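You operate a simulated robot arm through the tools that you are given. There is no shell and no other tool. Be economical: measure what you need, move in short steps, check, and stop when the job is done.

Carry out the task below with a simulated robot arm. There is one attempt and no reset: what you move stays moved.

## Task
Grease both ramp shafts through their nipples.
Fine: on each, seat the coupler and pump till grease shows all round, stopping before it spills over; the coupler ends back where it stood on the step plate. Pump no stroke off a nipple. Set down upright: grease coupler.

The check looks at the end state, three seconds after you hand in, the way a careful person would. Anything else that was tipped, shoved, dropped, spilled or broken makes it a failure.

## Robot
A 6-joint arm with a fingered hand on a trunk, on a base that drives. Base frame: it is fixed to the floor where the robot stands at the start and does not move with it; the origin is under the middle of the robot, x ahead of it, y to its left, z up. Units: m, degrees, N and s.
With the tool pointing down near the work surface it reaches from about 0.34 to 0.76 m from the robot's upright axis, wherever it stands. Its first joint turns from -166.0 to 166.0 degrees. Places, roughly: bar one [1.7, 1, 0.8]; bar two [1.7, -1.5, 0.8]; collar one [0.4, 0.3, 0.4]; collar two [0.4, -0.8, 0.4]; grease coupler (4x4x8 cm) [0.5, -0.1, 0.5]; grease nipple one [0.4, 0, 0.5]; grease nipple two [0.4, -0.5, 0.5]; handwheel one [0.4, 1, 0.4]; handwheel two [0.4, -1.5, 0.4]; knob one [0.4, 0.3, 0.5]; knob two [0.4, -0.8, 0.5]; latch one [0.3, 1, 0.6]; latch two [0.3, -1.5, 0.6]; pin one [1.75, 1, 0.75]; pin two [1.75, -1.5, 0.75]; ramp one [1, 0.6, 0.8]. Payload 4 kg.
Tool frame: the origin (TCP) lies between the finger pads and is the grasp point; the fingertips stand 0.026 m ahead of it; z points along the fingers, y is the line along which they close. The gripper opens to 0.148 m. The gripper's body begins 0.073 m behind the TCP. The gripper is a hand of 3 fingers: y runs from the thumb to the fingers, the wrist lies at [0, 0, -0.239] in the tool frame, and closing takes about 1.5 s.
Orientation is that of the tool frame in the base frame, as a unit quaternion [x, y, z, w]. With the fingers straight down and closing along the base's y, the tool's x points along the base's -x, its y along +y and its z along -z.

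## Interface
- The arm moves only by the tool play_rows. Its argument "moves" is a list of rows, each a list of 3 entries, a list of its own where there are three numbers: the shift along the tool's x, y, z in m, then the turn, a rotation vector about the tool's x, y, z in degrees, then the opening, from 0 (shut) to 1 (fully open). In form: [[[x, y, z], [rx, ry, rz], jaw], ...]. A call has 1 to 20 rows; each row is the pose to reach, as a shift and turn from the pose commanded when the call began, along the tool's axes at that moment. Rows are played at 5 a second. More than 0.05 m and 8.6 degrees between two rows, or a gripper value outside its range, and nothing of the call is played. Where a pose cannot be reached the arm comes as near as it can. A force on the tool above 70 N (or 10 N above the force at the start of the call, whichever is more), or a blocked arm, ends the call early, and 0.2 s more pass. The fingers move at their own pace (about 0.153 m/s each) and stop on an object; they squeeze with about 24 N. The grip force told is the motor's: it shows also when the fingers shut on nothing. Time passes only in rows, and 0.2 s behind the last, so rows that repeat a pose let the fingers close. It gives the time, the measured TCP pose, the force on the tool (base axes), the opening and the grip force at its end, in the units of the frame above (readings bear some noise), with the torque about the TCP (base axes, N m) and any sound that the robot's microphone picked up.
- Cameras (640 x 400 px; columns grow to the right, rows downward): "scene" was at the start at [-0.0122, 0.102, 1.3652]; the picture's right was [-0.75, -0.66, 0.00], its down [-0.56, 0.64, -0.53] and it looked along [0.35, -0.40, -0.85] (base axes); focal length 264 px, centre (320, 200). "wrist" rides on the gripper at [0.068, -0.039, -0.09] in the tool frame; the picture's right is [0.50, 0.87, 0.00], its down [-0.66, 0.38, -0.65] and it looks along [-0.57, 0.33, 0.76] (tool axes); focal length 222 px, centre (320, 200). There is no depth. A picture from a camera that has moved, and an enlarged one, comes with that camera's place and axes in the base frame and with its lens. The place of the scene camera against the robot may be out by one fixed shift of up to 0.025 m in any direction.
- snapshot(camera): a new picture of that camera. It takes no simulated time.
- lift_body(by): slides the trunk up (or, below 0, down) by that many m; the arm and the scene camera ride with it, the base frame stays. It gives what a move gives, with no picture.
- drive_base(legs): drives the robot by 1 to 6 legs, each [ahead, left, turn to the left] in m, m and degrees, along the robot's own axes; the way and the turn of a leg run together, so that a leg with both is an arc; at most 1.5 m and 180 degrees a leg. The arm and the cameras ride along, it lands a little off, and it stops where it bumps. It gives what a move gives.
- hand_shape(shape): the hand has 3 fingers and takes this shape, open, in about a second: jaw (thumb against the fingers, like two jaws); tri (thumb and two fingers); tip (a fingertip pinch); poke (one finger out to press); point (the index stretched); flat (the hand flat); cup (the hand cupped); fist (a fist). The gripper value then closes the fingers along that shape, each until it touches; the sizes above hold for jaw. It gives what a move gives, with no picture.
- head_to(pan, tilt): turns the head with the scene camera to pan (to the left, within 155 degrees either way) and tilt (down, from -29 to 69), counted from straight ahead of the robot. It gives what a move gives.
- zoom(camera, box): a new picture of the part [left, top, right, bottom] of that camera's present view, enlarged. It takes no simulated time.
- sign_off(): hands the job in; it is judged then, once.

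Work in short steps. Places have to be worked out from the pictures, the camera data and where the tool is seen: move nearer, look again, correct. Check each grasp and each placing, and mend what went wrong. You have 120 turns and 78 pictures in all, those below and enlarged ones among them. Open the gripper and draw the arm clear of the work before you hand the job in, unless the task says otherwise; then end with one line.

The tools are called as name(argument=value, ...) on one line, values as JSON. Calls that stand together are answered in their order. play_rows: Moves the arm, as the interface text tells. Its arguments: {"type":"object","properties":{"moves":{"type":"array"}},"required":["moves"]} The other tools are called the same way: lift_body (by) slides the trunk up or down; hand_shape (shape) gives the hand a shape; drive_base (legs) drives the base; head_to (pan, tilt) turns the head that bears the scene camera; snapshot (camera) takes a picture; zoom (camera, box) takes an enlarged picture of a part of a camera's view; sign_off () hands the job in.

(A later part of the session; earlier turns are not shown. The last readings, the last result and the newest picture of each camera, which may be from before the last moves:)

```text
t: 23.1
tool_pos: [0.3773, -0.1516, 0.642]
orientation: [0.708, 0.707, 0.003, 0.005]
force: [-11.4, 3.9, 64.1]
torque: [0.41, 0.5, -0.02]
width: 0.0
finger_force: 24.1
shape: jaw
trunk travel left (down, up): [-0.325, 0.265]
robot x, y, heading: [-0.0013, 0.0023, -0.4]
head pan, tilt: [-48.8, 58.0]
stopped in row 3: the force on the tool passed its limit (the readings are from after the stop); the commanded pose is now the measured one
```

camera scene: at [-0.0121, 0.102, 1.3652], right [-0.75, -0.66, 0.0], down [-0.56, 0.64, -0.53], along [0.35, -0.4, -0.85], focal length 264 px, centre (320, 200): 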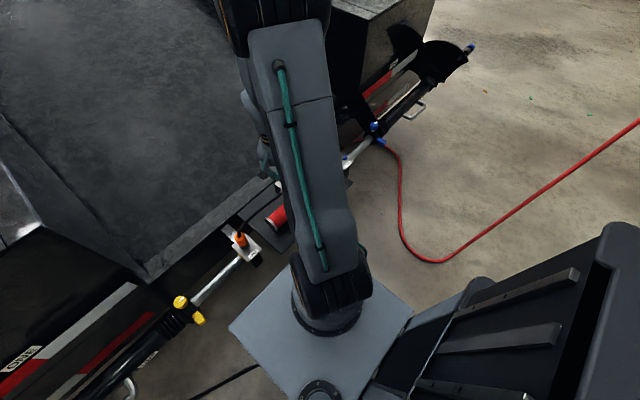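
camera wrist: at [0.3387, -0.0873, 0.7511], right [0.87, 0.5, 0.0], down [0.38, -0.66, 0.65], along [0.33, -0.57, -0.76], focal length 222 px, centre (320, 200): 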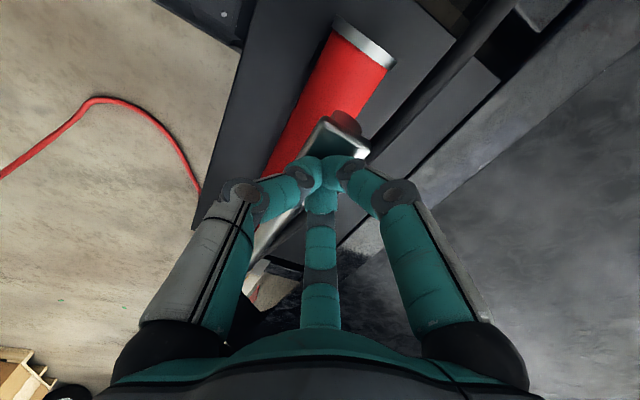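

The stop is reached at TCP z of about 0.642, which makes one stroke. I release up to z 0.735 and check the nipple in the scene camera.

play_rows(moves=[[[-0.004, 0, -0.02], [0, 0, 0], 0], [[-0.008, 0, -0.045], [0, 0, 0], 0], [[-0.012, 0, -0.07], [0, 0, 0], 0], [[-0.012, 0, -0.09], [0, 0, 0], 0], [[-0.012, 0, -0.09], [0, 0, 0], 0]])

zoom(camera="scene", box=[215, 210, 275, 260])

snapshot(camera="wrist")

```text
t: 24.3
tool_pos: [0.3793, -0.1638, 0.7291]
orientation: [0.708, 0.706, 0.001, 0.004]
force: [0.5, -0.1, -0.7]
torque: [-0.04, 0.04, -0.01]
width: 0.0001
finger_force: 24.5
shape: jaw
trunk travel left (down, up): [-0.325, 0.265]
robot x, y, heading: [-0.0008, -0.0003, -0.1]
head pan, tilt: [-48.8, 58.0]
```

```text
8.00 times, centred on (245, 235) of scene
camera zoom: at [-0.0124, 0.1021, 1.3652], right [-0.75, -0.66, 0.0], down [-0.56, 0.64, -0.53], along [0.35, -0.4, -0.85], focal length 2112 px, centre (920, -80)
```

zoom: 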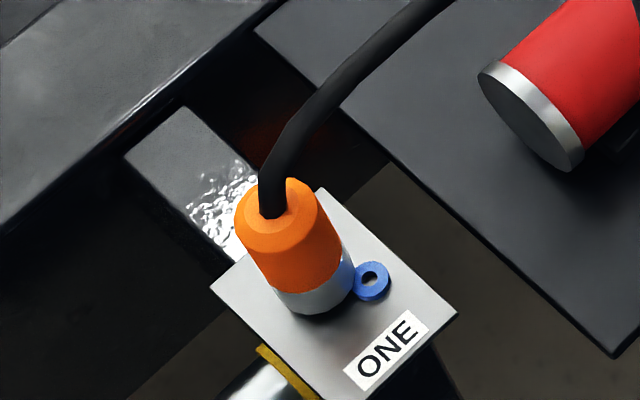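

```text
36 pictures are left
camera wrist: at [0.3399, -0.0962, 0.82], right [0.87, 0.5, 0.0], down [0.37, -0.65, 0.66], along [0.33, -0.57, -0.75], focal length 222 px, centre (320, 200)
```

wrist: 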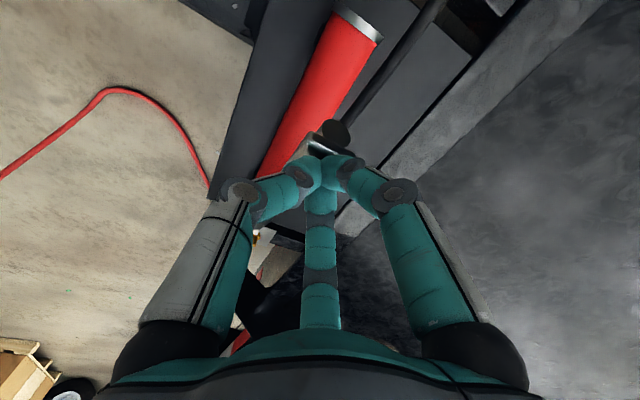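

A blue ring has appeared on block ONE beside the coupler, and something similar was seen on block TWO earlier. I look closely at both.

zoom(camera="scene", box=[235, 225, 270, 255])

zoom(camera="scene", box=[310, 125, 390, 185])

```text
13.33 times, centred on (252, 240) of scene
camera zoom: at [-0.0124, 0.1021, 1.3652], right [-0.75, -0.66, 0.0], down [-0.56, 0.64, -0.53], along [0.35, -0.4, -0.85], focal length 3520 px, centre (1220, -333)
```

zoom: 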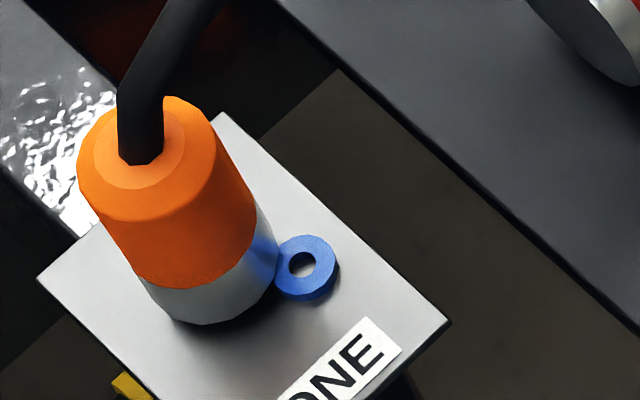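

```text
6.67 times, centred on (350, 155) of scene
camera zoom: at [-0.0124, 0.1021, 1.3652], right [-0.75, -0.66, 0.0], down [-0.56, 0.64, -0.53], along [0.35, -0.4, -0.85], focal length 1760 px, centre (120, 500)
```

zoom: 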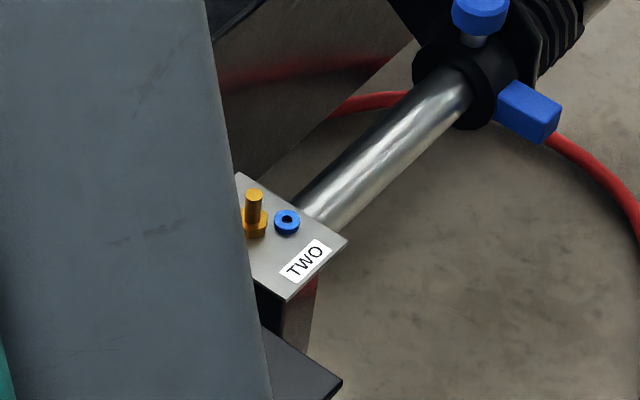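

The ring on ONE was not there before pumping. I go look at block TWO from close by to understand its blue ring.

play_rows(moves=[[[0, 0, -0.04], [0, 0, 0], 0], [[-0.045, 0.01, -0.05], [0, 0, 0], 0], [[-0.09, 0.02, -0.05], [0, 0, 0], 0], [[-0.135, 0.02, -0.05], [0, 0, 0], 0], [[-0.18, 0.02, -0.05], [0, 0, 0], 0], [[-0.22, 0.02, -0.05], [0, 0, 0], 0], [[-0.25, 0.02, -0.04], [0, 0, 0], 0], [[-0.25, 0.02, -0.03], [0, 0, 0], 0]])

zoom(camera="wrist", box=[220, 60, 380, 170])

zoom(camera="scene", box=[235, 225, 270, 255])

```text
t: 26.1
tool_pos: [0.3993, -0.4135, 0.7597]
orientation: [0.708, 0.706, 0.001, 0.003]
force: [0.0, 0.6, 0.9]
torque: [0.0, -0.01, 0.0]
width: 0.0
finger_force: 23.2
shape: jaw
trunk travel left (down, up): [-0.325, 0.265]
robot x, y, heading: [-0.0003, -0.0006, -0.0]
head pan, tilt: [-48.8, 58.0]
```

```text
3.64 times, centred on (300, 115) of wrist
camera zoom: at [0.3599, -0.3471, 0.8512], right [0.87, 0.5, 0.0], down [0.37, -0.65, 0.66], along [0.33, -0.57, -0.75], focal length 808 px, centre (393, 509)
```

zoom: 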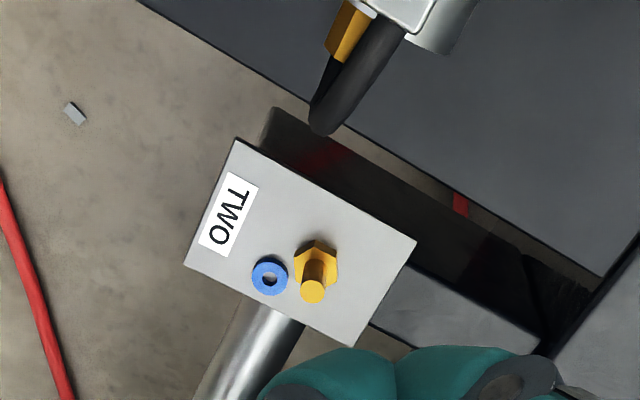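

```text
13.33 times, centred on (252, 240) of scene
camera zoom: at [-0.0123, 0.1019, 1.3652], right [-0.75, -0.66, 0.0], down [-0.56, 0.64, -0.53], along [0.35, -0.4, -0.85], focal length 3520 px, centre (1220, -333)
```

zoom: 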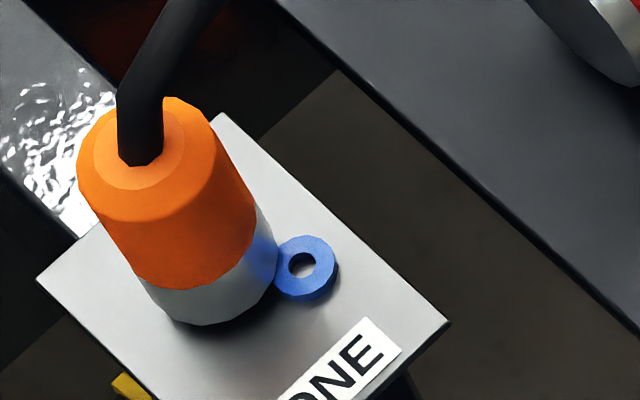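

The ring on TWO is a complete blue ring beside an untouched nipple. Before deciding anything, I view block ONE from above to see all sides of the coupler base.

play_rows(moves=[[[0.045, 0, -0.02], [0, 0, 0], 0], [[0.09, 0, -0.03], [0, 0, 0], 0], [[0.135, 0, -0.04], [0, 0, 0], 0], [[0.18, 0, -0.04], [0, 0, 0], 0], [[0.225, 0, -0.04], [0, 0, 0], 0], [[0.27, 0, -0.04], [0, 0, 0], 0], [[0.315, 0, -0.04], [0, 0, 0], 0], [[0.36, 0, -0.04], [0, 0, 0], 0], [[0.38, 0, -0.04], [0, 0, 0], 0], [[0.38, 0, -0.04], [0, 0, 0], 0]])

zoom(camera="wrist", box=[250, 0, 410, 110])

```text
t: 28.3
tool_pos: [0.3988, -0.0335, 0.7983]
orientation: [0.708, 0.707, 0.001, 0.003]
force: [0.3, -0.2, -0.8]
torque: [0.01, 0.02, 0.0]
width: 0.0001
finger_force: 24.0
shape: jaw
trunk travel left (down, up): [-0.325, 0.265]
robot x, y, heading: [0.0001, -0.0002, 0.2]
head pan, tilt: [-48.8, 58.0]
```

```text
3.64 times, centred on (330, 55) of wrist
camera zoom: at [0.3602, 0.0345, 0.8898], right [0.87, 0.5, 0.0], down [0.37, -0.65, 0.66], along [0.33, -0.57, -0.75], focal length 808 px, centre (284, 727)
```

zoom: 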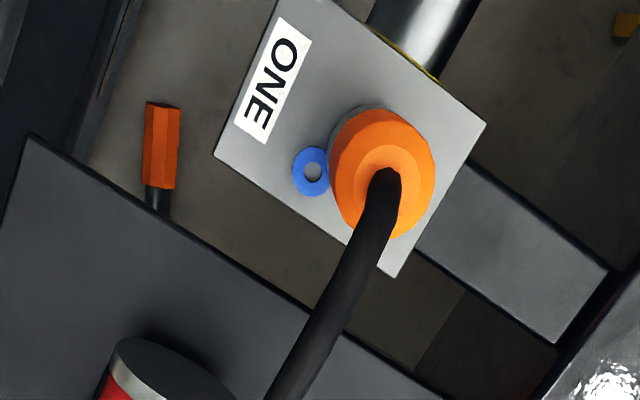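

Only the blue ring has changed. I compare where each shaft enters its block (the yellow flange at ONE against TWO) to find where grease would show.

zoom(camera="scene", box=[170, 225, 270, 310])

zoom(camera="scene", box=[310, 110, 410, 180])

```text
4.71 times, centred on (220, 268) of scene
camera zoom: at [-0.0123, 0.1022, 1.3652], right [-0.75, -0.66, 0.0], down [-0.56, 0.64, -0.53], along [0.35, -0.4, -0.85], focal length 1242 px, centre (791, -118)
```

zoom: 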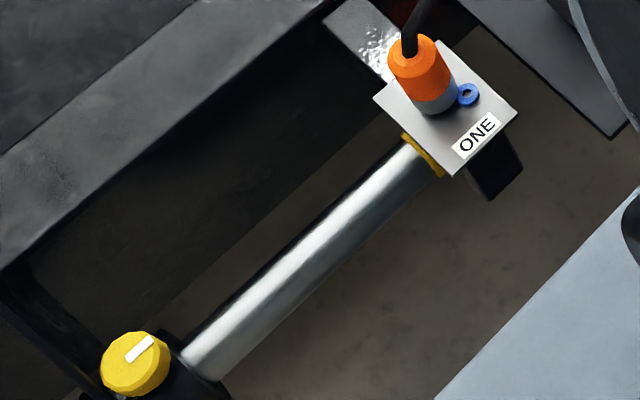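

```text
5.71 times, centred on (360, 145) of scene
camera zoom: at [-0.0123, 0.1022, 1.3652], right [-0.75, -0.66, 0.0], down [-0.56, 0.64, -0.53], along [0.35, -0.4, -0.85], focal length 1508 px, centre (91, 514)
```

zoom: 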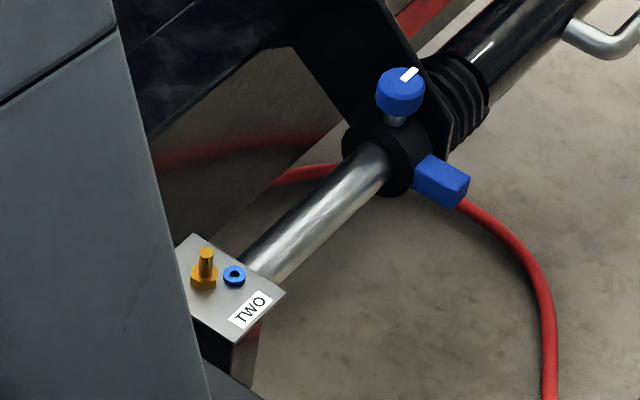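

The ring sits at the same spot on both blocks, so I take it as the telltale. To see how it develops with little risk, I go back to the lever and press only about half a stroke.

play_rows(moves=[[[-0.04, -0.005, 0], [0, 0, 0], 0], [[-0.08, -0.01, 0], [0, 0, 0], 0], [[-0.11, -0.015, 0.01], [0, 0, 0], 0], [[-0.13, -0.02, 0.04], [0, 0, 0], 0], [[-0.13, -0.021, 0.07], [0, 0, 0], 0], [[-0.13, -0.021, 0.09], [0, 0, 0], 0], [[-0.127, -0.021, 0.105], [0, 0, 0], 0], [[-0.125, -0.021, 0.12], [0, 0, 0], 0], [[-0.123, -0.021, 0.128], [0, 0, 0], 0]])

zoom(camera="scene", box=[235, 225, 270, 255])

```text
t: 30.3
tool_pos: [0.3774, -0.1583, 0.6706]
orientation: [0.708, 0.707, 0.001, 0.003]
force: [-0.4, 0.1, 3.6]
torque: [0.03, 0.03, 0.04]
width: 0.0
finger_force: 24.0
shape: jaw
trunk travel left (down, up): [-0.325, 0.265]
robot x, y, heading: [0.0014, 0.0008, 0.2]
head pan, tilt: [-48.8, 58.0]
```

```text
13.33 times, centred on (252, 240) of scene
camera zoom: at [-0.0125, 0.1021, 1.3652], right [-0.75, -0.66, 0.0], down [-0.56, 0.64, -0.53], along [0.35, -0.4, -0.85], focal length 3520 px, centre (1220, -333)
```

zoom: 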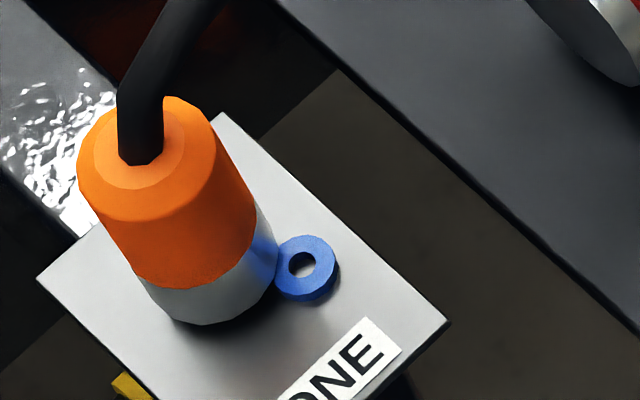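

A half press changes nothing, so strokes seem to be counted whole. An untouched TWO already shows this same ring, so it can't be the finished state. I complete this one stroke and compare.

play_rows(moves=[[[0.003, 0, 0.01], [0, 0, 0], 0], [[0.004, 0, 0.02], [0, 0, 0], 0], [[0.004, 0, 0.027], [0, 0, 0], 0], [[0.004, 0, 0.02], [0, 0, 0], 0], [[0, 0, 0], [0, 0, 0], 0], [[-0.004, 0, -0.03], [0, 0, 0], 0], [[-0.008, 0, -0.06], [0, 0, 0], 0], [[-0.008, 0, -0.06], [0, 0, 0], 0]])

zoom(camera="scene", box=[235, 225, 270, 255])

```text
t: 32.1
tool_pos: [0.3766, -0.1642, 0.7306]
orientation: [0.708, 0.706, 0.002, 0.003]
force: [0.2, 0.8, 0.0]
torque: [-0.03, 0.01, -0.01]
width: 0.0
finger_force: 23.8
shape: jaw
trunk travel left (down, up): [-0.325, 0.265]
robot x, y, heading: [-0.001, 0.0044, 0.1]
head pan, tilt: [-48.8, 58.0]
```

```text
13.33 times, centred on (252, 240) of scene
camera zoom: at [-0.0124, 0.1021, 1.3652], right [-0.75, -0.66, 0.0], down [-0.56, 0.64, -0.53], along [0.35, -0.4, -0.85], focal length 3520 px, centre (1220, -333)
```

zoom: 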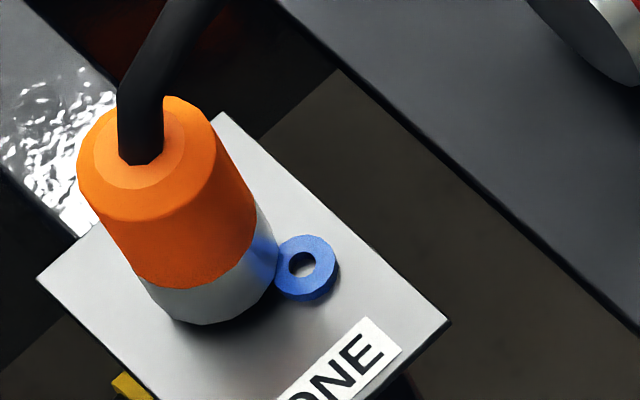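

There's no visible change. I inspect the whole shaft ONE area for grease showing elsewhere, such as the flange or collar.

zoom(camera="scene", box=[220, 225, 270, 265])

zoom(camera="scene", box=[120, 230, 260, 330])

```text
10.00 times, centred on (245, 245) of scene
camera zoom: at [-0.0124, 0.1021, 1.3652], right [-0.75, -0.66, 0.0], down [-0.56, 0.64, -0.53], along [0.35, -0.4, -0.85], focal length 2640 px, centre (1070, -250)
```

zoom: 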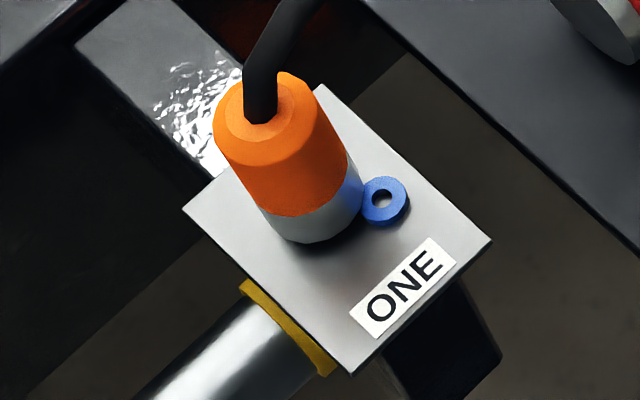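

```text
4.00 times, centred on (190, 280) of scene
camera zoom: at [-0.0124, 0.1021, 1.3652], right [-0.75, -0.66, 0.0], down [-0.56, 0.64, -0.53], along [0.35, -0.4, -0.85], focal length 1056 px, centre (840, -120)
```

zoom: 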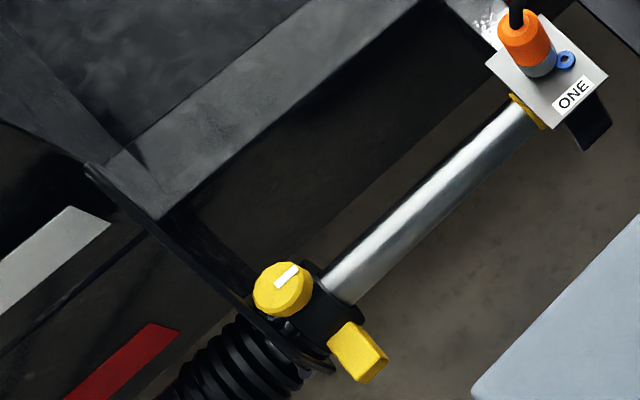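

Nothing elsewhere changed, and that last stroke may not have quite reached the stop. I do one definite full stroke to the stop and look again.

play_rows(moves=[[[0, 0, 0.03], [0, 0, 0], 0], [[0.004, 0, 0.05], [0, 0, 0], 0], [[0.008, 0, 0.07], [0, 0, 0], 0], [[0.012, 0, 0.083], [0, 0, 0], 0], [[0.012, 0, 0.09], [0, 0, 0], 0], [[0.012, 0, 0.092], [0, 0, 0], 0]])

zoom(camera="scene", box=[220, 225, 270, 265])

```text
t: 33.7
tool_pos: [0.3769, -0.1525, 0.643]
orientation: [0.708, 0.707, 0.002, 0.006]
force: [-8.9, 5.4, 58.2]
torque: [0.42, 0.41, 0.02]
width: 0.0
finger_force: 24.1
shape: jaw
trunk travel left (down, up): [-0.325, 0.265]
robot x, y, heading: [0.0007, 0.0006, 0.2]
head pan, tilt: [-48.8, 58.0]
stopped in row 6: the force on the tool passed its limit (the readings are from after the stop); the commanded pose is now the measured one
```

```text
10.00 times, centred on (245, 245) of scene
camera zoom: at [-0.0157, 0.1036, 1.3654], right [-0.75, -0.66, 0.0], down [-0.56, 0.64, -0.53], along [0.35, -0.4, -0.85], focal length 2640 px, centre (1070, -250)
```

zoom: 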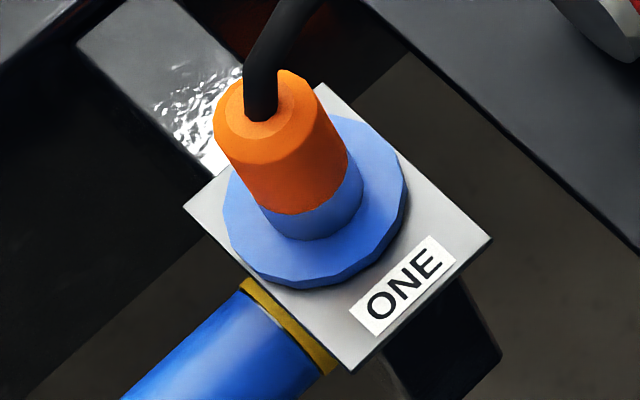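

Grease now shows in a full ring around the coupler on ONE, so I stop there. I release the lever, open, and move over the coupler.

play_rows(moves=[[[-0.006, 0, -0.02], [0, 0, 0], 0], [[-0.01, 0, -0.05], [0, 0, 0], 0], [[-0.012, 0, -0.09], [0, 0, 0], 0], [[-0.012, 0, -0.13], [0, 0, 0], 0], [[-0.012, 0, -0.16], [0, 0, 0], 0.2], [[0.03, 0.01, -0.165], [0, 0, 0], 0.5], [[0.075, 0.02, -0.165], [0, 0, 0], 0.5], [[0.12, 0.033, -0.165], [0, 0, 0], 0.5], [[0.16, 0.033, -0.16], [0, 0, 0], 0.5], [[0.17, 0.033, -0.13], [0, 0, 0], 0.5], [[0.17, 0.033, -0.1], [0, 0, 0], 0.5], [[0.17, 0.033, -0.07], [0, 0, 0], 0.5], [[0.17, 0.033, -0.03], [0, 0, 0], 0.5], [[0.17, 0.033, -0.03], [0, 0, 0], 0.5]])

snapshot(camera="wrist")

```text
t: 36.7
tool_pos: [0.4115, 0.016, 0.6692]
orientation: [0.707, 0.707, 0.002, 0.004]
force: [0.1, 0.2, -0.8]
torque: [0.02, 0.02, 0.0]
width: 0.0735
finger_force: 0.0
shape: jaw
trunk travel left (down, up): [-0.325, 0.265]
robot x, y, heading: [-0.0014, 0.0015, -0.0]
head pan, tilt: [-48.8, 58.0]
```

```text
23 pictures are left
camera wrist: at [0.373, 0.0833, 0.759], right [0.87, 0.5, 0.01], down [0.37, -0.65, 0.66], along [0.33, -0.57, -0.75], focal length 222 px, centre (320, 200)
```

wrist: 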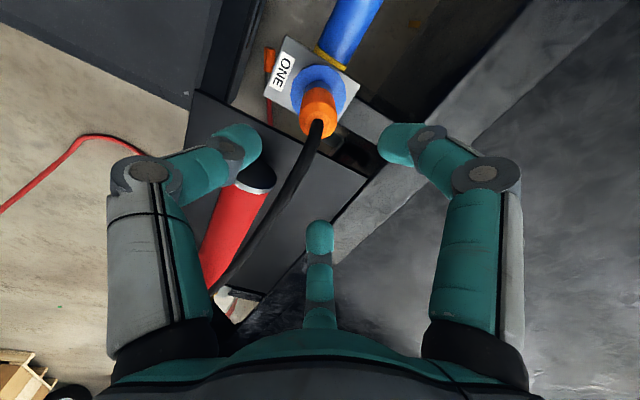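

Centred over the coupler. I descend to z 0.575 and grip.

play_rows(moves=[[[0.001, -0.001, 0.03], [0, 0, 0], 0.5], [[0.002, -0.001, 0.06], [0, 0, 0], 0.5], [[0.002, -0.001, 0.085], [0, 0, 0], 0.5], [[0.002, -0.001, 0.094], [0, 0, 0], 0.5], [[0.002, -0.001, 0.094], [0, 0, 0], 0.3], [[0.002, -0.001, 0.094], [0, 0, 0], 0.1], [[0.002, -0.001, 0.094], [0, 0, 0], 0], [[0.002, -0.001, 0.094], [0, 0, 0], 0], [[0.002, -0.001, 0.094], [0, 0, 0], 0], [[0.002, -0.001, 0.094], [0, 0, 0], 0]])

```text
t: 38.9
tool_pos: [0.4126, 0.0166, 0.5755]
orientation: [0.708, 0.706, 0.002, 0.004]
force: [-0.6, 0.0, 0.2]
torque: [0.0, 0.0, 0.04]
width: 0.0284
finger_force: 23.6
shape: jaw
out of reach, approached as far as the arm can: row 3
trunk travel left (down, up): [-0.325, 0.265]
robot x, y, heading: [-0.0005, 0.0003, 0.3]
head pan, tilt: [-48.8, 58.0]
```

Gripped at the waist again. I pull straight up off the nipple.

play_rows(moves=[[[0, 0, -0.01], [0, 0, 0], 0], [[0, 0, -0.02], [0, 0, 0], 0], [[0, 0, -0.04], [0, 0, 0], 0], [[0, 0, -0.07], [0, 0, 0], 0], [[0, 0, -0.1], [0, 0, 0], 0], [[0, 0, -0.13], [0, 0, 0], 0], [[0, 0, -0.13], [0, 0, 0], 0]])

snapshot(camera="wrist")

```text
t: 40.5
tool_pos: [0.4112, 0.0199, 0.7048]
orientation: [0.708, 0.707, 0.002, 0.005]
force: [-0.7, 0.1, -1.6]
torque: [-0.01, 0.02, 0.01]
width: 0.0283
finger_force: 23.7
shape: jaw
out of reach, approached as far as the arm can: row 2
trunk travel left (down, up): [-0.325, 0.265]
robot x, y, heading: [-0.003, -0.0017, 0.2]
head pan, tilt: [-48.8, 58.0]
```

```text
22 pictures are left
camera wrist: at [0.3703, 0.0869, 0.7959], right [0.87, 0.5, 0.01], down [0.37, -0.65, 0.66], along [0.33, -0.57, -0.75], focal length 222 px, centre (320, 200)
```

wrist: 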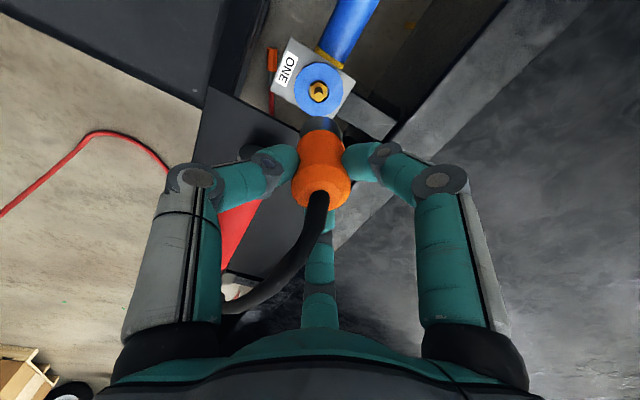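

The coupler came off clean. I carry it to TWO at height, swinging via x≈0.49 to stay clear of the raised lever, and stop at (0.41, -0.528, 0.70) to sight.

play_rows(moves=[[[0, 0.02, -0.04], [0, 0, 0], 0], [[-0.02, 0.05, -0.07], [0, 0, 0], 0], [[-0.06, 0.07, -0.08], [0, 0, 0], 0], [[-0.105, 0.08, -0.08], [0, 0, 0], 0], [[-0.15, 0.08, -0.08], [0, 0, 0], 0], [[-0.195, 0.08, -0.08], [0, 0, 0], 0], [[-0.24, 0.08, -0.08], [0, 0, 0], 0], [[-0.285, 0.08, -0.08], [0, 0, 0], 0], [[-0.33, 0.08, -0.08], [0, 0, 0], 0], [[-0.375, 0.08, -0.08], [0, 0, 0], 0], [[-0.42, 0.06, -0.08], [0, 0, 0], 0], [[-0.46, 0.035, -0.08], [0, 0, 0], 0], [[-0.5, 0.01, -0.07], [0, 0, 0], 0], [[-0.535, 0, -0.04], [0, 0, 0], 0], [[-0.547, 0, 0], [0, 0, 0], 0], [[-0.547, 0, 0], [0, 0, 0], 0]])

snapshot(camera="wrist")

snapshot(camera="scene")

```text
t: 43.9
tool_pos: [0.4083, -0.5292, 0.7068]
orientation: [0.708, 0.706, 0.002, 0.004]
force: [-0.2, 0.7, -0.6]
torque: [0.03, -0.02, -0.02]
width: 0.0281
finger_force: 24.3
shape: jaw
trunk travel left (down, up): [-0.325, 0.265]
robot x, y, heading: [-0.0003, 0.004, -0.1]
head pan, tilt: [-48.8, 58.0]
```

```text
21 pictures are left
camera wrist: at [0.3691, -0.4625, 0.7973], right [0.87, 0.5, 0.01], down [0.37, -0.65, 0.66], along [0.33, -0.57, -0.75], focal length 222 px, centre (320, 200)
```

wrist: 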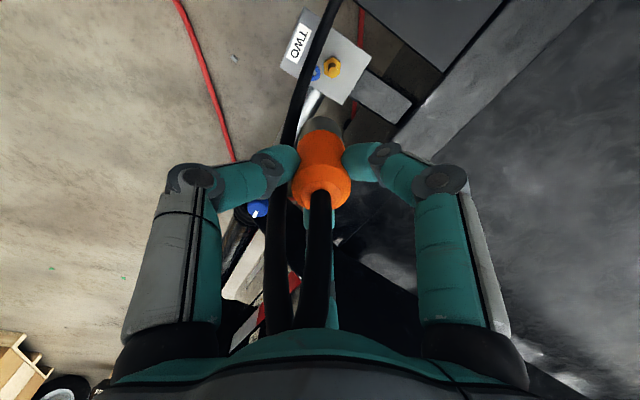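

```text
20 pictures are left
camera scene: at [-0.0122, 0.1018, 1.3652], right [-0.75, -0.66, 0.0], down [-0.56, 0.64, -0.53], along [0.35, -0.4, -0.85], focal length 264 px, centre (320, 200)
```

scene: 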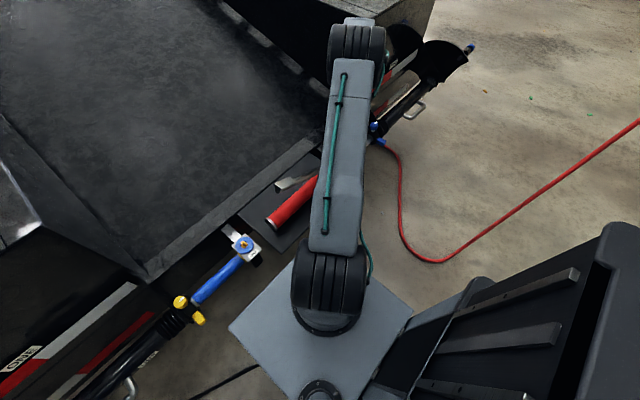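

Nipple TWO is in view. I zoom to locate its tip.

zoom(camera="wrist", box=[260, 20, 400, 150])

```text
3.08 times, centred on (330, 85) of wrist
camera zoom: at [0.3691, -0.4625, 0.7973], right [0.87, 0.5, 0.01], down [0.37, -0.65, 0.66], along [0.33, -0.57, -0.75], focal length 684 px, centre (289, 554)
```

zoom: 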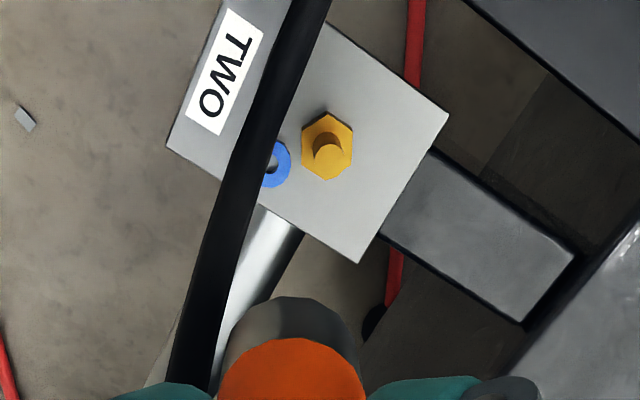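

Nipple TWO is offset about (+1, +26) mm from the TCP. I move over it to z 0.61 and check alignment.

play_rows(moves=[[[0.013, 0, 0.02], [0, 0, 0], 0], [[0.025, 0.001, 0.05], [0, 0, 0], 0], [[0.025, 0.001, 0.08], [0, 0, 0], 0], [[0.025, 0.001, 0.096], [0, 0, 0], 0], [[0.025, 0.001, 0.096], [0, 0, 0], 0]])

zoom(camera="wrist", box=[280, 90, 360, 150])

zoom(camera="scene", box=[330, 130, 380, 170])

```text
t: 45.1
tool_pos: [0.41, -0.506, 0.6107]
orientation: [0.708, 0.707, 0.002, 0.004]
force: [0.2, -0.1, -1.4]
torque: [0.0, 0.0, 0.02]
width: 0.0281
finger_force: 24.4
shape: jaw
trunk travel left (down, up): [-0.325, 0.265]
robot x, y, heading: [0.0012, -0.0011, -0.2]
head pan, tilt: [-48.8, 58.0]
```

```text
6.67 times, centred on (320, 120) of wrist
camera zoom: at [0.3711, -0.4374, 0.701], right [0.87, 0.5, 0.01], down [0.37, -0.65, 0.66], along [0.33, -0.57, -0.75], focal length 1481 px, centre (320, 733)
```

zoom: 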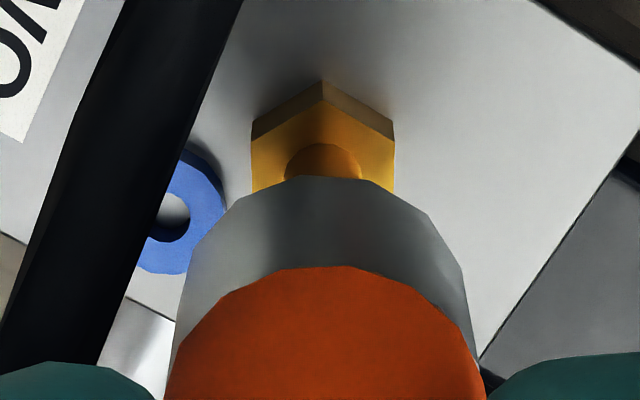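

```text
10.00 times, centred on (355, 150) of scene
camera zoom: at [-0.0122, 0.1019, 1.3652], right [-0.75, -0.66, 0.0], down [-0.56, 0.64, -0.53], along [0.35, -0.4, -0.85], focal length 2640 px, centre (-30, 700)
```

zoom: 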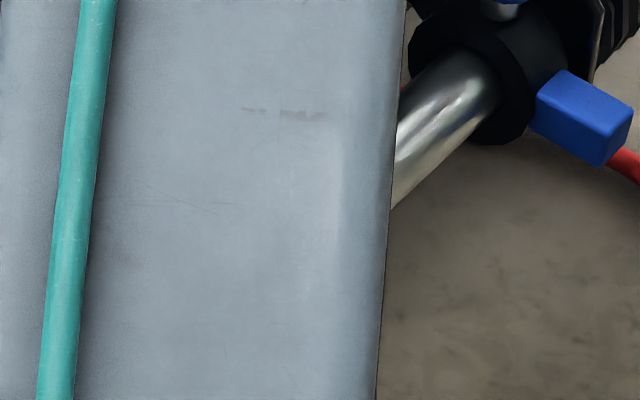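

The arm blocks the scene camera here, so I compare with the wrist view at ONE. That says only about (+0.7, -1.2) mm to correct. I apply it and lower 24 mm.

play_rows(moves=[[[-0.0012, 0.0007, 0.005], [0, 0, 0], 0], [[-0.0012, 0.0007, 0.012], [0, 0, 0], 0], [[-0.0012, 0.0007, 0.018], [0, 0, 0], 0], [[-0.0012, 0.0007, 0.024], [0, 0, 0], 0]])

zoom(camera="wrist", box=[280, 90, 360, 150])

```text
t: 46.1
tool_pos: [0.4126, -0.5072, 0.5933]
orientation: [0.706, 0.708, 0.0, 0.01]
force: [-1.0, -6.9, 42.9]
torque: [-0.02, 0.15, 0.14]
width: 0.0309
finger_force: 24.5
shape: jaw
trunk travel left (down, up): [-0.325, 0.265]
robot x, y, heading: [0.0023, 0.004, 0.1]
head pan, tilt: [-48.8, 58.0]
```

```text
6.67 times, centred on (320, 120) of wrist
camera zoom: at [0.3725, -0.4394, 0.6828], right [0.87, 0.5, 0.01], down [0.37, -0.65, 0.67], along [0.34, -0.58, -0.74], focal length 1481 px, centre (320, 733)
```

zoom: 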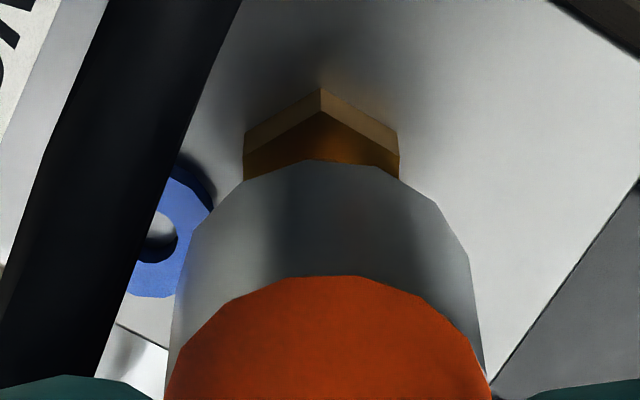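

It made contact too early (43 N), so the tip is hitting the coupler rim. The reaction suggests the nipple lies toward +y of the axis. I back up and look at the coupler's tilt in the hand.

play_rows(moves=[[[0, 0, -0.008], [0, 0, 0], 0], [[0, 0, -0.02], [0, 0, 0], 0], [[0, 0, -0.024], [0, 0, 0], 0], [[0, 0, -0.024], [0, 0, 0], 0]])

zoom(camera="wrist", box=[240, 80, 400, 220])

```text
t: 47.1
tool_pos: [0.4114, -0.5052, 0.6109]
orientation: [0.708, 0.707, 0.001, 0.004]
force: [0.3, 0.1, -1.4]
torque: [-0.04, 0.03, -0.02]
width: 0.0298
finger_force: 23.9
shape: jaw
trunk travel left (down, up): [-0.325, 0.265]
robot x, y, heading: [-0.0009, -0.0024, -0.0]
head pan, tilt: [-48.8, 58.0]
```

```text
2.86 times, centred on (320, 150) of wrist
camera zoom: at [0.3717, -0.4382, 0.7016], right [0.87, 0.5, 0.01], down [0.37, -0.65, 0.66], along [0.33, -0.57, -0.75], focal length 635 px, centre (320, 343)
```

zoom: 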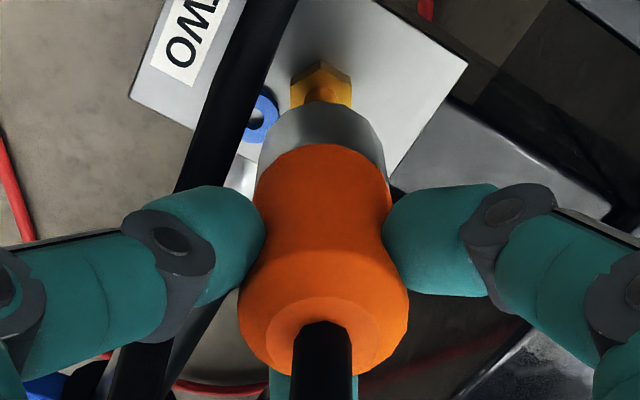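

After backing off the coupler is upright again. Hand-frame comparison and the contact torque both say the nipple is about 2.5 mm toward +y. I shift (-1.4, +2.5) mm and retry the descent to where it touched before.

play_rows(moves=[[[0.0025, -0.0014, 0], [0, 0, 0], 0], [[0.0025, -0.0014, 0.006], [0, 0, 0], 0], [[0.0025, -0.0014, 0.011], [0, 0, 0], 0], [[0.0025, -0.0014, 0.015], [0, 0, 0], 0], [[0.0025, -0.0014, 0.018], [0, 0, 0], 0]])

```text
t: 48.3
tool_pos: [0.4107, -0.5025, 0.5946]
orientation: [0.707, 0.707, 0.001, 0.005]
force: [0.0, 0.2, -0.8]
torque: [0.03, -0.03, 0.0]
width: 0.03
finger_force: 23.8
shape: jaw
trunk travel left (down, up): [-0.325, 0.265]
robot x, y, heading: [-0.001, -0.0011, -0.0]
head pan, tilt: [-48.8, 58.0]
```

No contact at that depth now. I continue down in small steps.

play_rows(moves=[[[0, 0, 0.003], [0, 0, 0], 0], [[0, 0, 0.006], [0, 0, 0], 0], [[0, 0, 0.008], [0, 0, 0], 0]])

zoom(camera="wrist", box=[280, 90, 360, 150])

```text
t: 49.1
tool_pos: [0.4117, -0.503, 0.5859]
orientation: [0.708, 0.707, 0.002, 0.004]
force: [0.2, 0.8, -1.2]
torque: [0.03, 0.01, 0.03]
width: 0.0297
finger_force: 23.9
shape: jaw
trunk travel left (down, up): [-0.325, 0.265]
robot x, y, heading: [-0.0044, -0.0006, 0.0]
head pan, tilt: [-48.8, 58.0]
```

```text
6.67 times, centred on (320, 120) of wrist
camera zoom: at [0.3721, -0.4356, 0.6764], right [0.87, 0.5, 0.01], down [0.37, -0.65, 0.66], along [0.33, -0.57, -0.75], focal length 1481 px, centre (320, 733)
```

zoom: 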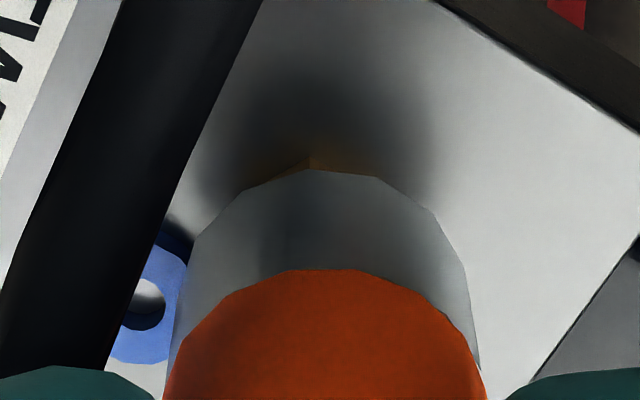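

It is passing over the nipple. I trim x by -1 mm and press down to seat.

play_rows(moves=[[[0, -0.001, 0.003], [0, 0, 0], 0], [[0, -0.001, 0.006], [0, 0, 0], 0], [[0, -0.001, 0.009], [0, 0, 0], 0], [[0, -0.001, 0.012], [0, 0, 0], 0]])

```text
t: 50.1
tool_pos: [0.4099, -0.5027, 0.5745]
orientation: [0.708, 0.706, 0.001, 0.005]
force: [-0.7, 1.3, 6.5]
torque: [0.08, 0.03, 0.03]
width: 0.0299
finger_force: 24.4
shape: jaw
trunk travel left (down, up): [-0.325, 0.265]
robot x, y, heading: [-0.0022, -0.0016, -0.1]
head pan, tilt: [-48.8, 58.0]
```

Bottoming begins at z 0.5745. I push to about 50 N as on ONE.

play_rows(moves=[[[0, 0, 0.002], [0, 0, 0], 0], [[0, 0, 0.004], [0, 0, 0], 0], [[0, 0, 0.005], [0, 0, 0], 0]])

zoom(camera="wrist", box=[240, 80, 400, 220])

```text
t: 50.9
tool_pos: [0.4097, -0.5029, 0.5717]
orientation: [0.708, 0.706, 0.002, 0.007]
force: [-3.2, 6.0, 37.1]
torque: [0.12, 0.12, 0.0]
width: 0.0311
finger_force: 24.3
shape: jaw
trunk travel left (down, up): [-0.325, 0.265]
robot x, y, heading: [-0.0016, -0.0007, 0.2]
head pan, tilt: [-48.8, 58.0]
```

```text
2.86 times, centred on (320, 150) of wrist
camera zoom: at [0.3703, -0.4351, 0.6622], right [0.87, 0.5, 0.01], down [0.37, -0.65, 0.66], along [0.33, -0.57, -0.75], focal length 635 px, centre (320, 343)
```

zoom: 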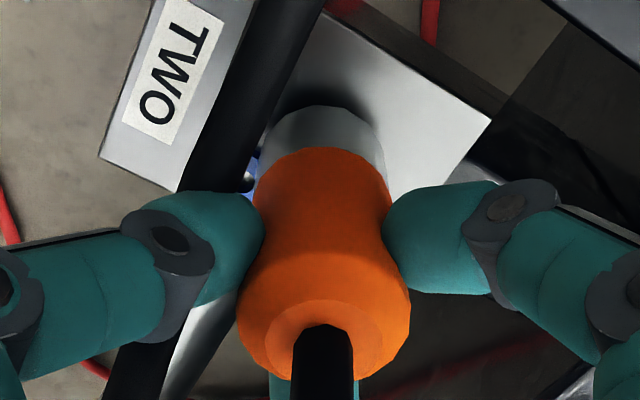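

Seated flush. I add a little more force to match ONE, relieve it, open, and rise clear.

play_rows(moves=[[[0, 0, 0.0015], [0, 0, 0], 0], [[0, 0, 0.0015], [0, 0, 0], 0], [[0, 0, -0.004], [0, 0, 0], 0], [[0, 0, -0.004], [0, 0, 0], 0.25], [[0, 0, -0.004], [0, 0, 0], 0.5], [[0, 0, -0.004], [0, 0, 0], 0.5], [[0, 0, -0.03], [0, 0, 0], 0.5], [[0, 0, -0.07], [0, 0, 0], 0.5], [[0, 0, -0.11], [0, 0, 0], 0.5], [[0, 0, -0.15], [0, 0, 0], 0.5], [[0, 0, -0.19], [0, 0, 0], 0.4], [[0, 0, -0.22], [0, 0, 0], 0.2], [[0, 0, -0.22], [0, 0, 0], 0]])

zoom(camera="wrist", box=[220, 0, 420, 125])

```text
t: 53.7
tool_pos: [0.408, -0.5027, 0.7882]
orientation: [0.707, 0.707, 0.003, 0.005]
force: [-0.6, -0.1, -0.7]
torque: [0.02, 0.02, -0.01]
width: 0.0001
finger_force: 20.4
shape: jaw
trunk travel left (down, up): [-0.325, 0.265]
robot x, y, heading: [-0.0033, 0.0008, 0.1]
head pan, tilt: [-48.8, 58.0]
```

```text
3.20 times, centred on (320, 62) of wrist
camera zoom: at [0.369, -0.4353, 0.8789], right [0.87, 0.5, 0.01], down [0.37, -0.65, 0.66], along [0.33, -0.57, -0.75], focal length 711 px, centre (320, 640)
```

zoom: 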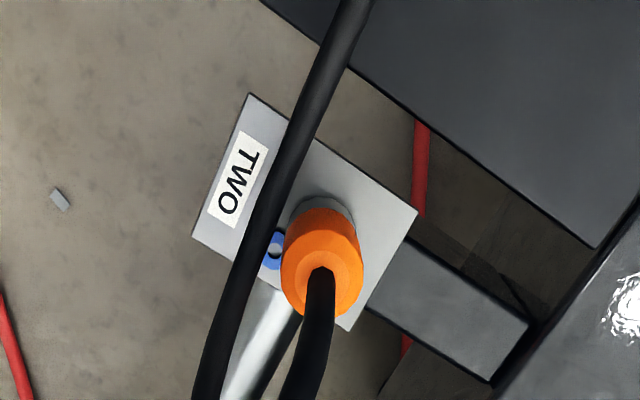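

The coupler stands well on TWO. I travel back above the lever paddle.

play_rows(moves=[[[0.045, 0, -0.01], [0, 0, 0], 0], [[0.09, 0, -0.01], [0, 0, 0], 0], [[0.135, -0.005, -0.01], [0, 0, 0], 0], [[0.18, -0.01, -0.01], [0, 0, 0], 0], [[0.225, -0.015, -0.01], [0, 0, 0], 0], [[0.27, -0.02, -0.01], [0, 0, 0], 0], [[0.31, -0.025, -0.01], [0, 0, 0], 0], [[0.338, -0.03, -0.01], [0, 0, 0], 0], [[0.338, -0.03, 0.02], [0, 0, 0], 0], [[0.338, -0.03, 0.05], [0, 0, 0], 0], [[0.338, -0.03, 0.05], [0, 0, 0], 0]])

snapshot(camera="wrist")

```text
t: 56.1
tool_pos: [0.3795, -0.1638, 0.7349]
orientation: [0.707, 0.707, 0.001, 0.005]
force: [-0.2, -0.8, 0.3]
torque: [0.01, -0.01, 0.01]
width: 0.0
finger_force: 23.8
shape: jaw
trunk travel left (down, up): [-0.325, 0.265]
robot x, y, heading: [0.0022, 0.0033, 0.1]
head pan, tilt: [-48.8, 58.0]
```

```text
11 pictures are left
camera wrist: at [0.3395, -0.0965, 0.8259], right [0.87, 0.5, 0.01], down [0.37, -0.65, 0.66], along [0.33, -0.57, -0.75], focal length 222 px, centre (320, 200)
```

wrist: 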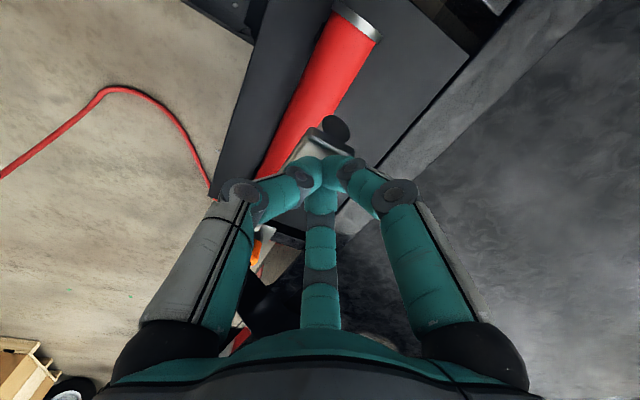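

In position over the paddle. I make one full stroke to the stop.

play_rows(moves=[[[0, 0, 0.03], [0, 0, 0], 0], [[0.003, 0, 0.05], [0, 0, 0], 0], [[0.007, 0, 0.07], [0, 0, 0], 0], [[0.011, 0, 0.085], [0, 0, 0], 0], [[0.012, 0, 0.092], [0, 0, 0], 0], [[0.012, 0, 0.096], [0, 0, 0], 0]])

zoom(camera="scene", box=[325, 135, 385, 180])

```text
t: 57.5
tool_pos: [0.3794, -0.1527, 0.6437]
orientation: [0.708, 0.706, 0.002, 0.006]
force: [-6.4, 0.9, 43.7]
torque: [0.29, 0.33, 0.03]
width: 0.0
finger_force: 23.8
shape: jaw
trunk travel left (down, up): [-0.325, 0.265]
robot x, y, heading: [0.0023, 0.0007, -0.2]
head pan, tilt: [-48.8, 58.0]
```

```text
8.89 times, centred on (355, 158) of scene
camera zoom: at [-0.0148, 0.103, 1.366], right [-0.75, -0.66, 0.0], down [-0.56, 0.64, -0.53], along [0.35, -0.4, -0.85], focal length 2346 px, centre (9, 578)
```

zoom: 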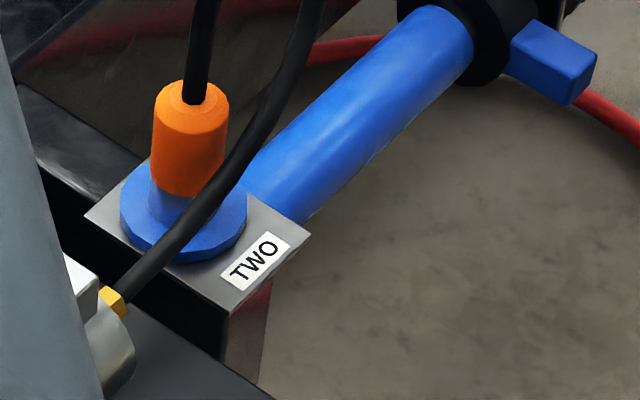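

One stroke and TWO shows the full ring too, so pumping is done. I release the lever, travel back above the TWO coupler and open the hand.

play_rows(moves=[[[-0.006, 0, -0.02], [0, 0, 0], 0], [[-0.01, 0, -0.05], [0, 0, 0], 0], [[-0.012, 0, -0.09], [0, 0, 0], 0], [[-0.012, 0, -0.13], [0, 0, 0], 0], [[-0.02, 0, -0.155], [0, 0, 0], 0], [[-0.06, 0.005, -0.155], [0, 0, 0], 0], [[-0.105, 0.01, -0.155], [0, 0, 0], 0], [[-0.15, 0.015, -0.155], [0, 0, 0], 0], [[-0.195, 0.02, -0.155], [0, 0, 0], 0], [[-0.24, 0.025, -0.155], [0, 0, 0], 0], [[-0.285, 0.03, -0.155], [0, 0, 0], 0.1], [[-0.325, 0.03, -0.155], [0, 0, 0], 0.3], [[-0.35, 0.03, -0.145], [0, 0, 0], 0.5], [[-0.35, 0.03, -0.11], [0, 0, 0], 0.5], [[-0.35, 0.03, -0.07], [0, 0, 0], 0.5], [[-0.35, 0.03, -0.03], [0, 0, 0], 0.5], [[-0.35, 0.03, -0.03], [0, 0, 0], 0.5]])

snapshot(camera="wrist")

```text
t: 61.1
tool_pos: [0.4119, -0.5055, 0.6734]
orientation: [0.708, 0.707, 0.001, 0.005]
force: [-0.1, -0.1, -1.0]
torque: [0.02, 0.02, 0.0]
width: 0.0736
finger_force: 0.1
shape: jaw
trunk travel left (down, up): [-0.325, 0.265]
robot x, y, heading: [0.0023, 0.0037, -0.1]
head pan, tilt: [-48.8, 58.0]
```

```text
9 pictures are left
camera wrist: at [0.3722, -0.4381, 0.7649], right [0.87, 0.5, 0.01], down [0.37, -0.65, 0.66], along [0.33, -0.57, -0.75], focal length 222 px, centre (320, 200)
```

wrist: 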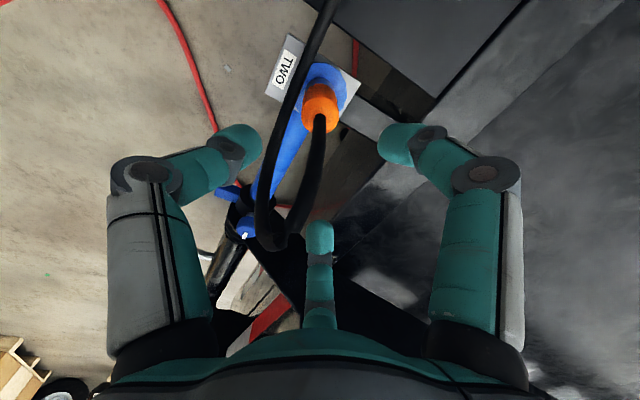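

The coupler is slightly toward +y of the TCP. I shift +4 mm in y, descend to 0.575 and grip.

play_rows(moves=[[[0.004, -0.001, 0.03], [0, 0, 0], 0.5], [[0.004, -0.001, 0.06], [0, 0, 0], 0.5], [[0.004, -0.001, 0.085], [0, 0, 0], 0.5], [[0.004, -0.001, 0.098], [0, 0, 0], 0.5], [[0.004, -0.001, 0.098], [0, 0, 0], 0.3], [[0.004, -0.001, 0.098], [0, 0, 0], 0.1], [[0.004, -0.001, 0.098], [0, 0, 0], 0], [[0.004, -0.001, 0.098], [0, 0, 0], 0], [[0.004, -0.001, 0.098], [0, 0, 0], 0], [[0.004, -0.001, 0.098], [0, 0, 0], 0]])

snapshot(camera="wrist")

```text
t: 63.3
tool_pos: [0.4106, -0.4987, 0.5741]
orientation: [0.708, 0.707, 0.002, 0.005]
force: [0.6, 0.9, -0.2]
torque: [0.02, -0.01, -0.02]
width: 0.0281
finger_force: 23.7
shape: jaw
trunk travel left (down, up): [-0.325, 0.265]
robot x, y, heading: [0.0003, 0.0004, 0.1]
head pan, tilt: [-48.8, 58.0]
```

```text
8 pictures are left
camera wrist: at [0.3704, -0.4318, 0.6643], right [0.87, 0.5, 0.01], down [0.37, -0.65, 0.66], along [0.33, -0.57, -0.75], focal length 222 px, centre (320, 200)
```

wrist: 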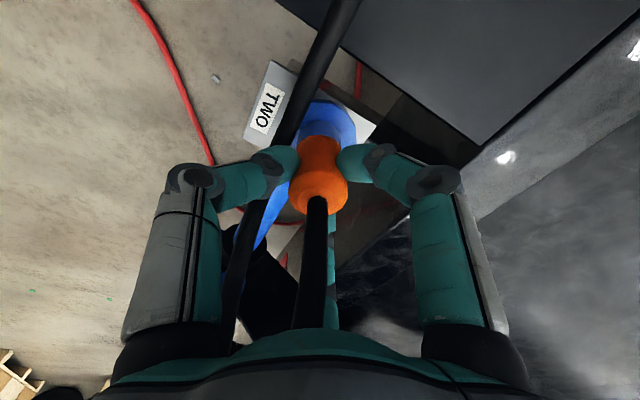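

The grip matches the original one. I lift off, return via the +x side at height, and hover over the original spot.

play_rows(moves=[[[0, 0, -0.01], [0, 0, 0], 0], [[0, 0, -0.03], [0, 0, 0], 0], [[0, 0, -0.07], [0, 0, 0], 0], [[0, 0, -0.115], [0, 0, 0], 0], [[0, 0, -0.16], [0, 0, 0], 0], [[0.01, 0.03, -0.19], [0, 0, 0], 0], [[0.04, 0.06, -0.205], [0, 0, 0], 0], [[0.08, 0.08, -0.21], [0, 0, 0], 0], [[0.125, 0.08, -0.21], [0, 0, 0], 0], [[0.17, 0.08, -0.21], [0, 0, 0], 0], [[0.215, 0.08, -0.21], [0, 0, 0], 0], [[0.26, 0.08, -0.21], [0, 0, 0], 0], [[0.305, 0.08, -0.21], [0, 0, 0], 0], [[0.35, 0.07, -0.21], [0, 0, 0], 0], [[0.387, 0.0645, -0.2], [0, 0, 0], 0], [[0.387, 0.0645, -0.16], [0, 0, 0], 0], [[0.387, 0.0645, -0.12], [0, 0, 0], 0], [[0.387, 0.0645, -0.08], [0, 0, 0], 0], [[0.387, 0.0645, -0.08], [0, 0, 0], 0]])

snapshot(camera="wrist")

```text
t: 67.3
tool_pos: [0.4734, -0.1099, 0.6526]
orientation: [0.708, 0.706, 0.002, 0.005]
force: [1.2, 0.8, -1.2]
torque: [0.0, 0.01, -0.02]
width: 0.0278
finger_force: 23.8
shape: jaw
trunk travel left (down, up): [-0.325, 0.265]
robot x, y, heading: [-0.0011, -0.0016, -0.0]
head pan, tilt: [-48.8, 58.0]
```

```text
7 pictures are left
camera wrist: at [0.4344, -0.0428, 0.7427], right [0.87, 0.5, 0.01], down [0.37, -0.65, 0.66], along [0.33, -0.57, -0.75], focal length 222 px, centre (320, 200)
```

wrist: 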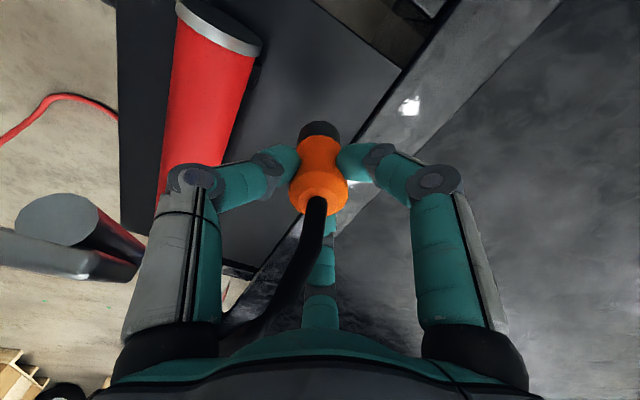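

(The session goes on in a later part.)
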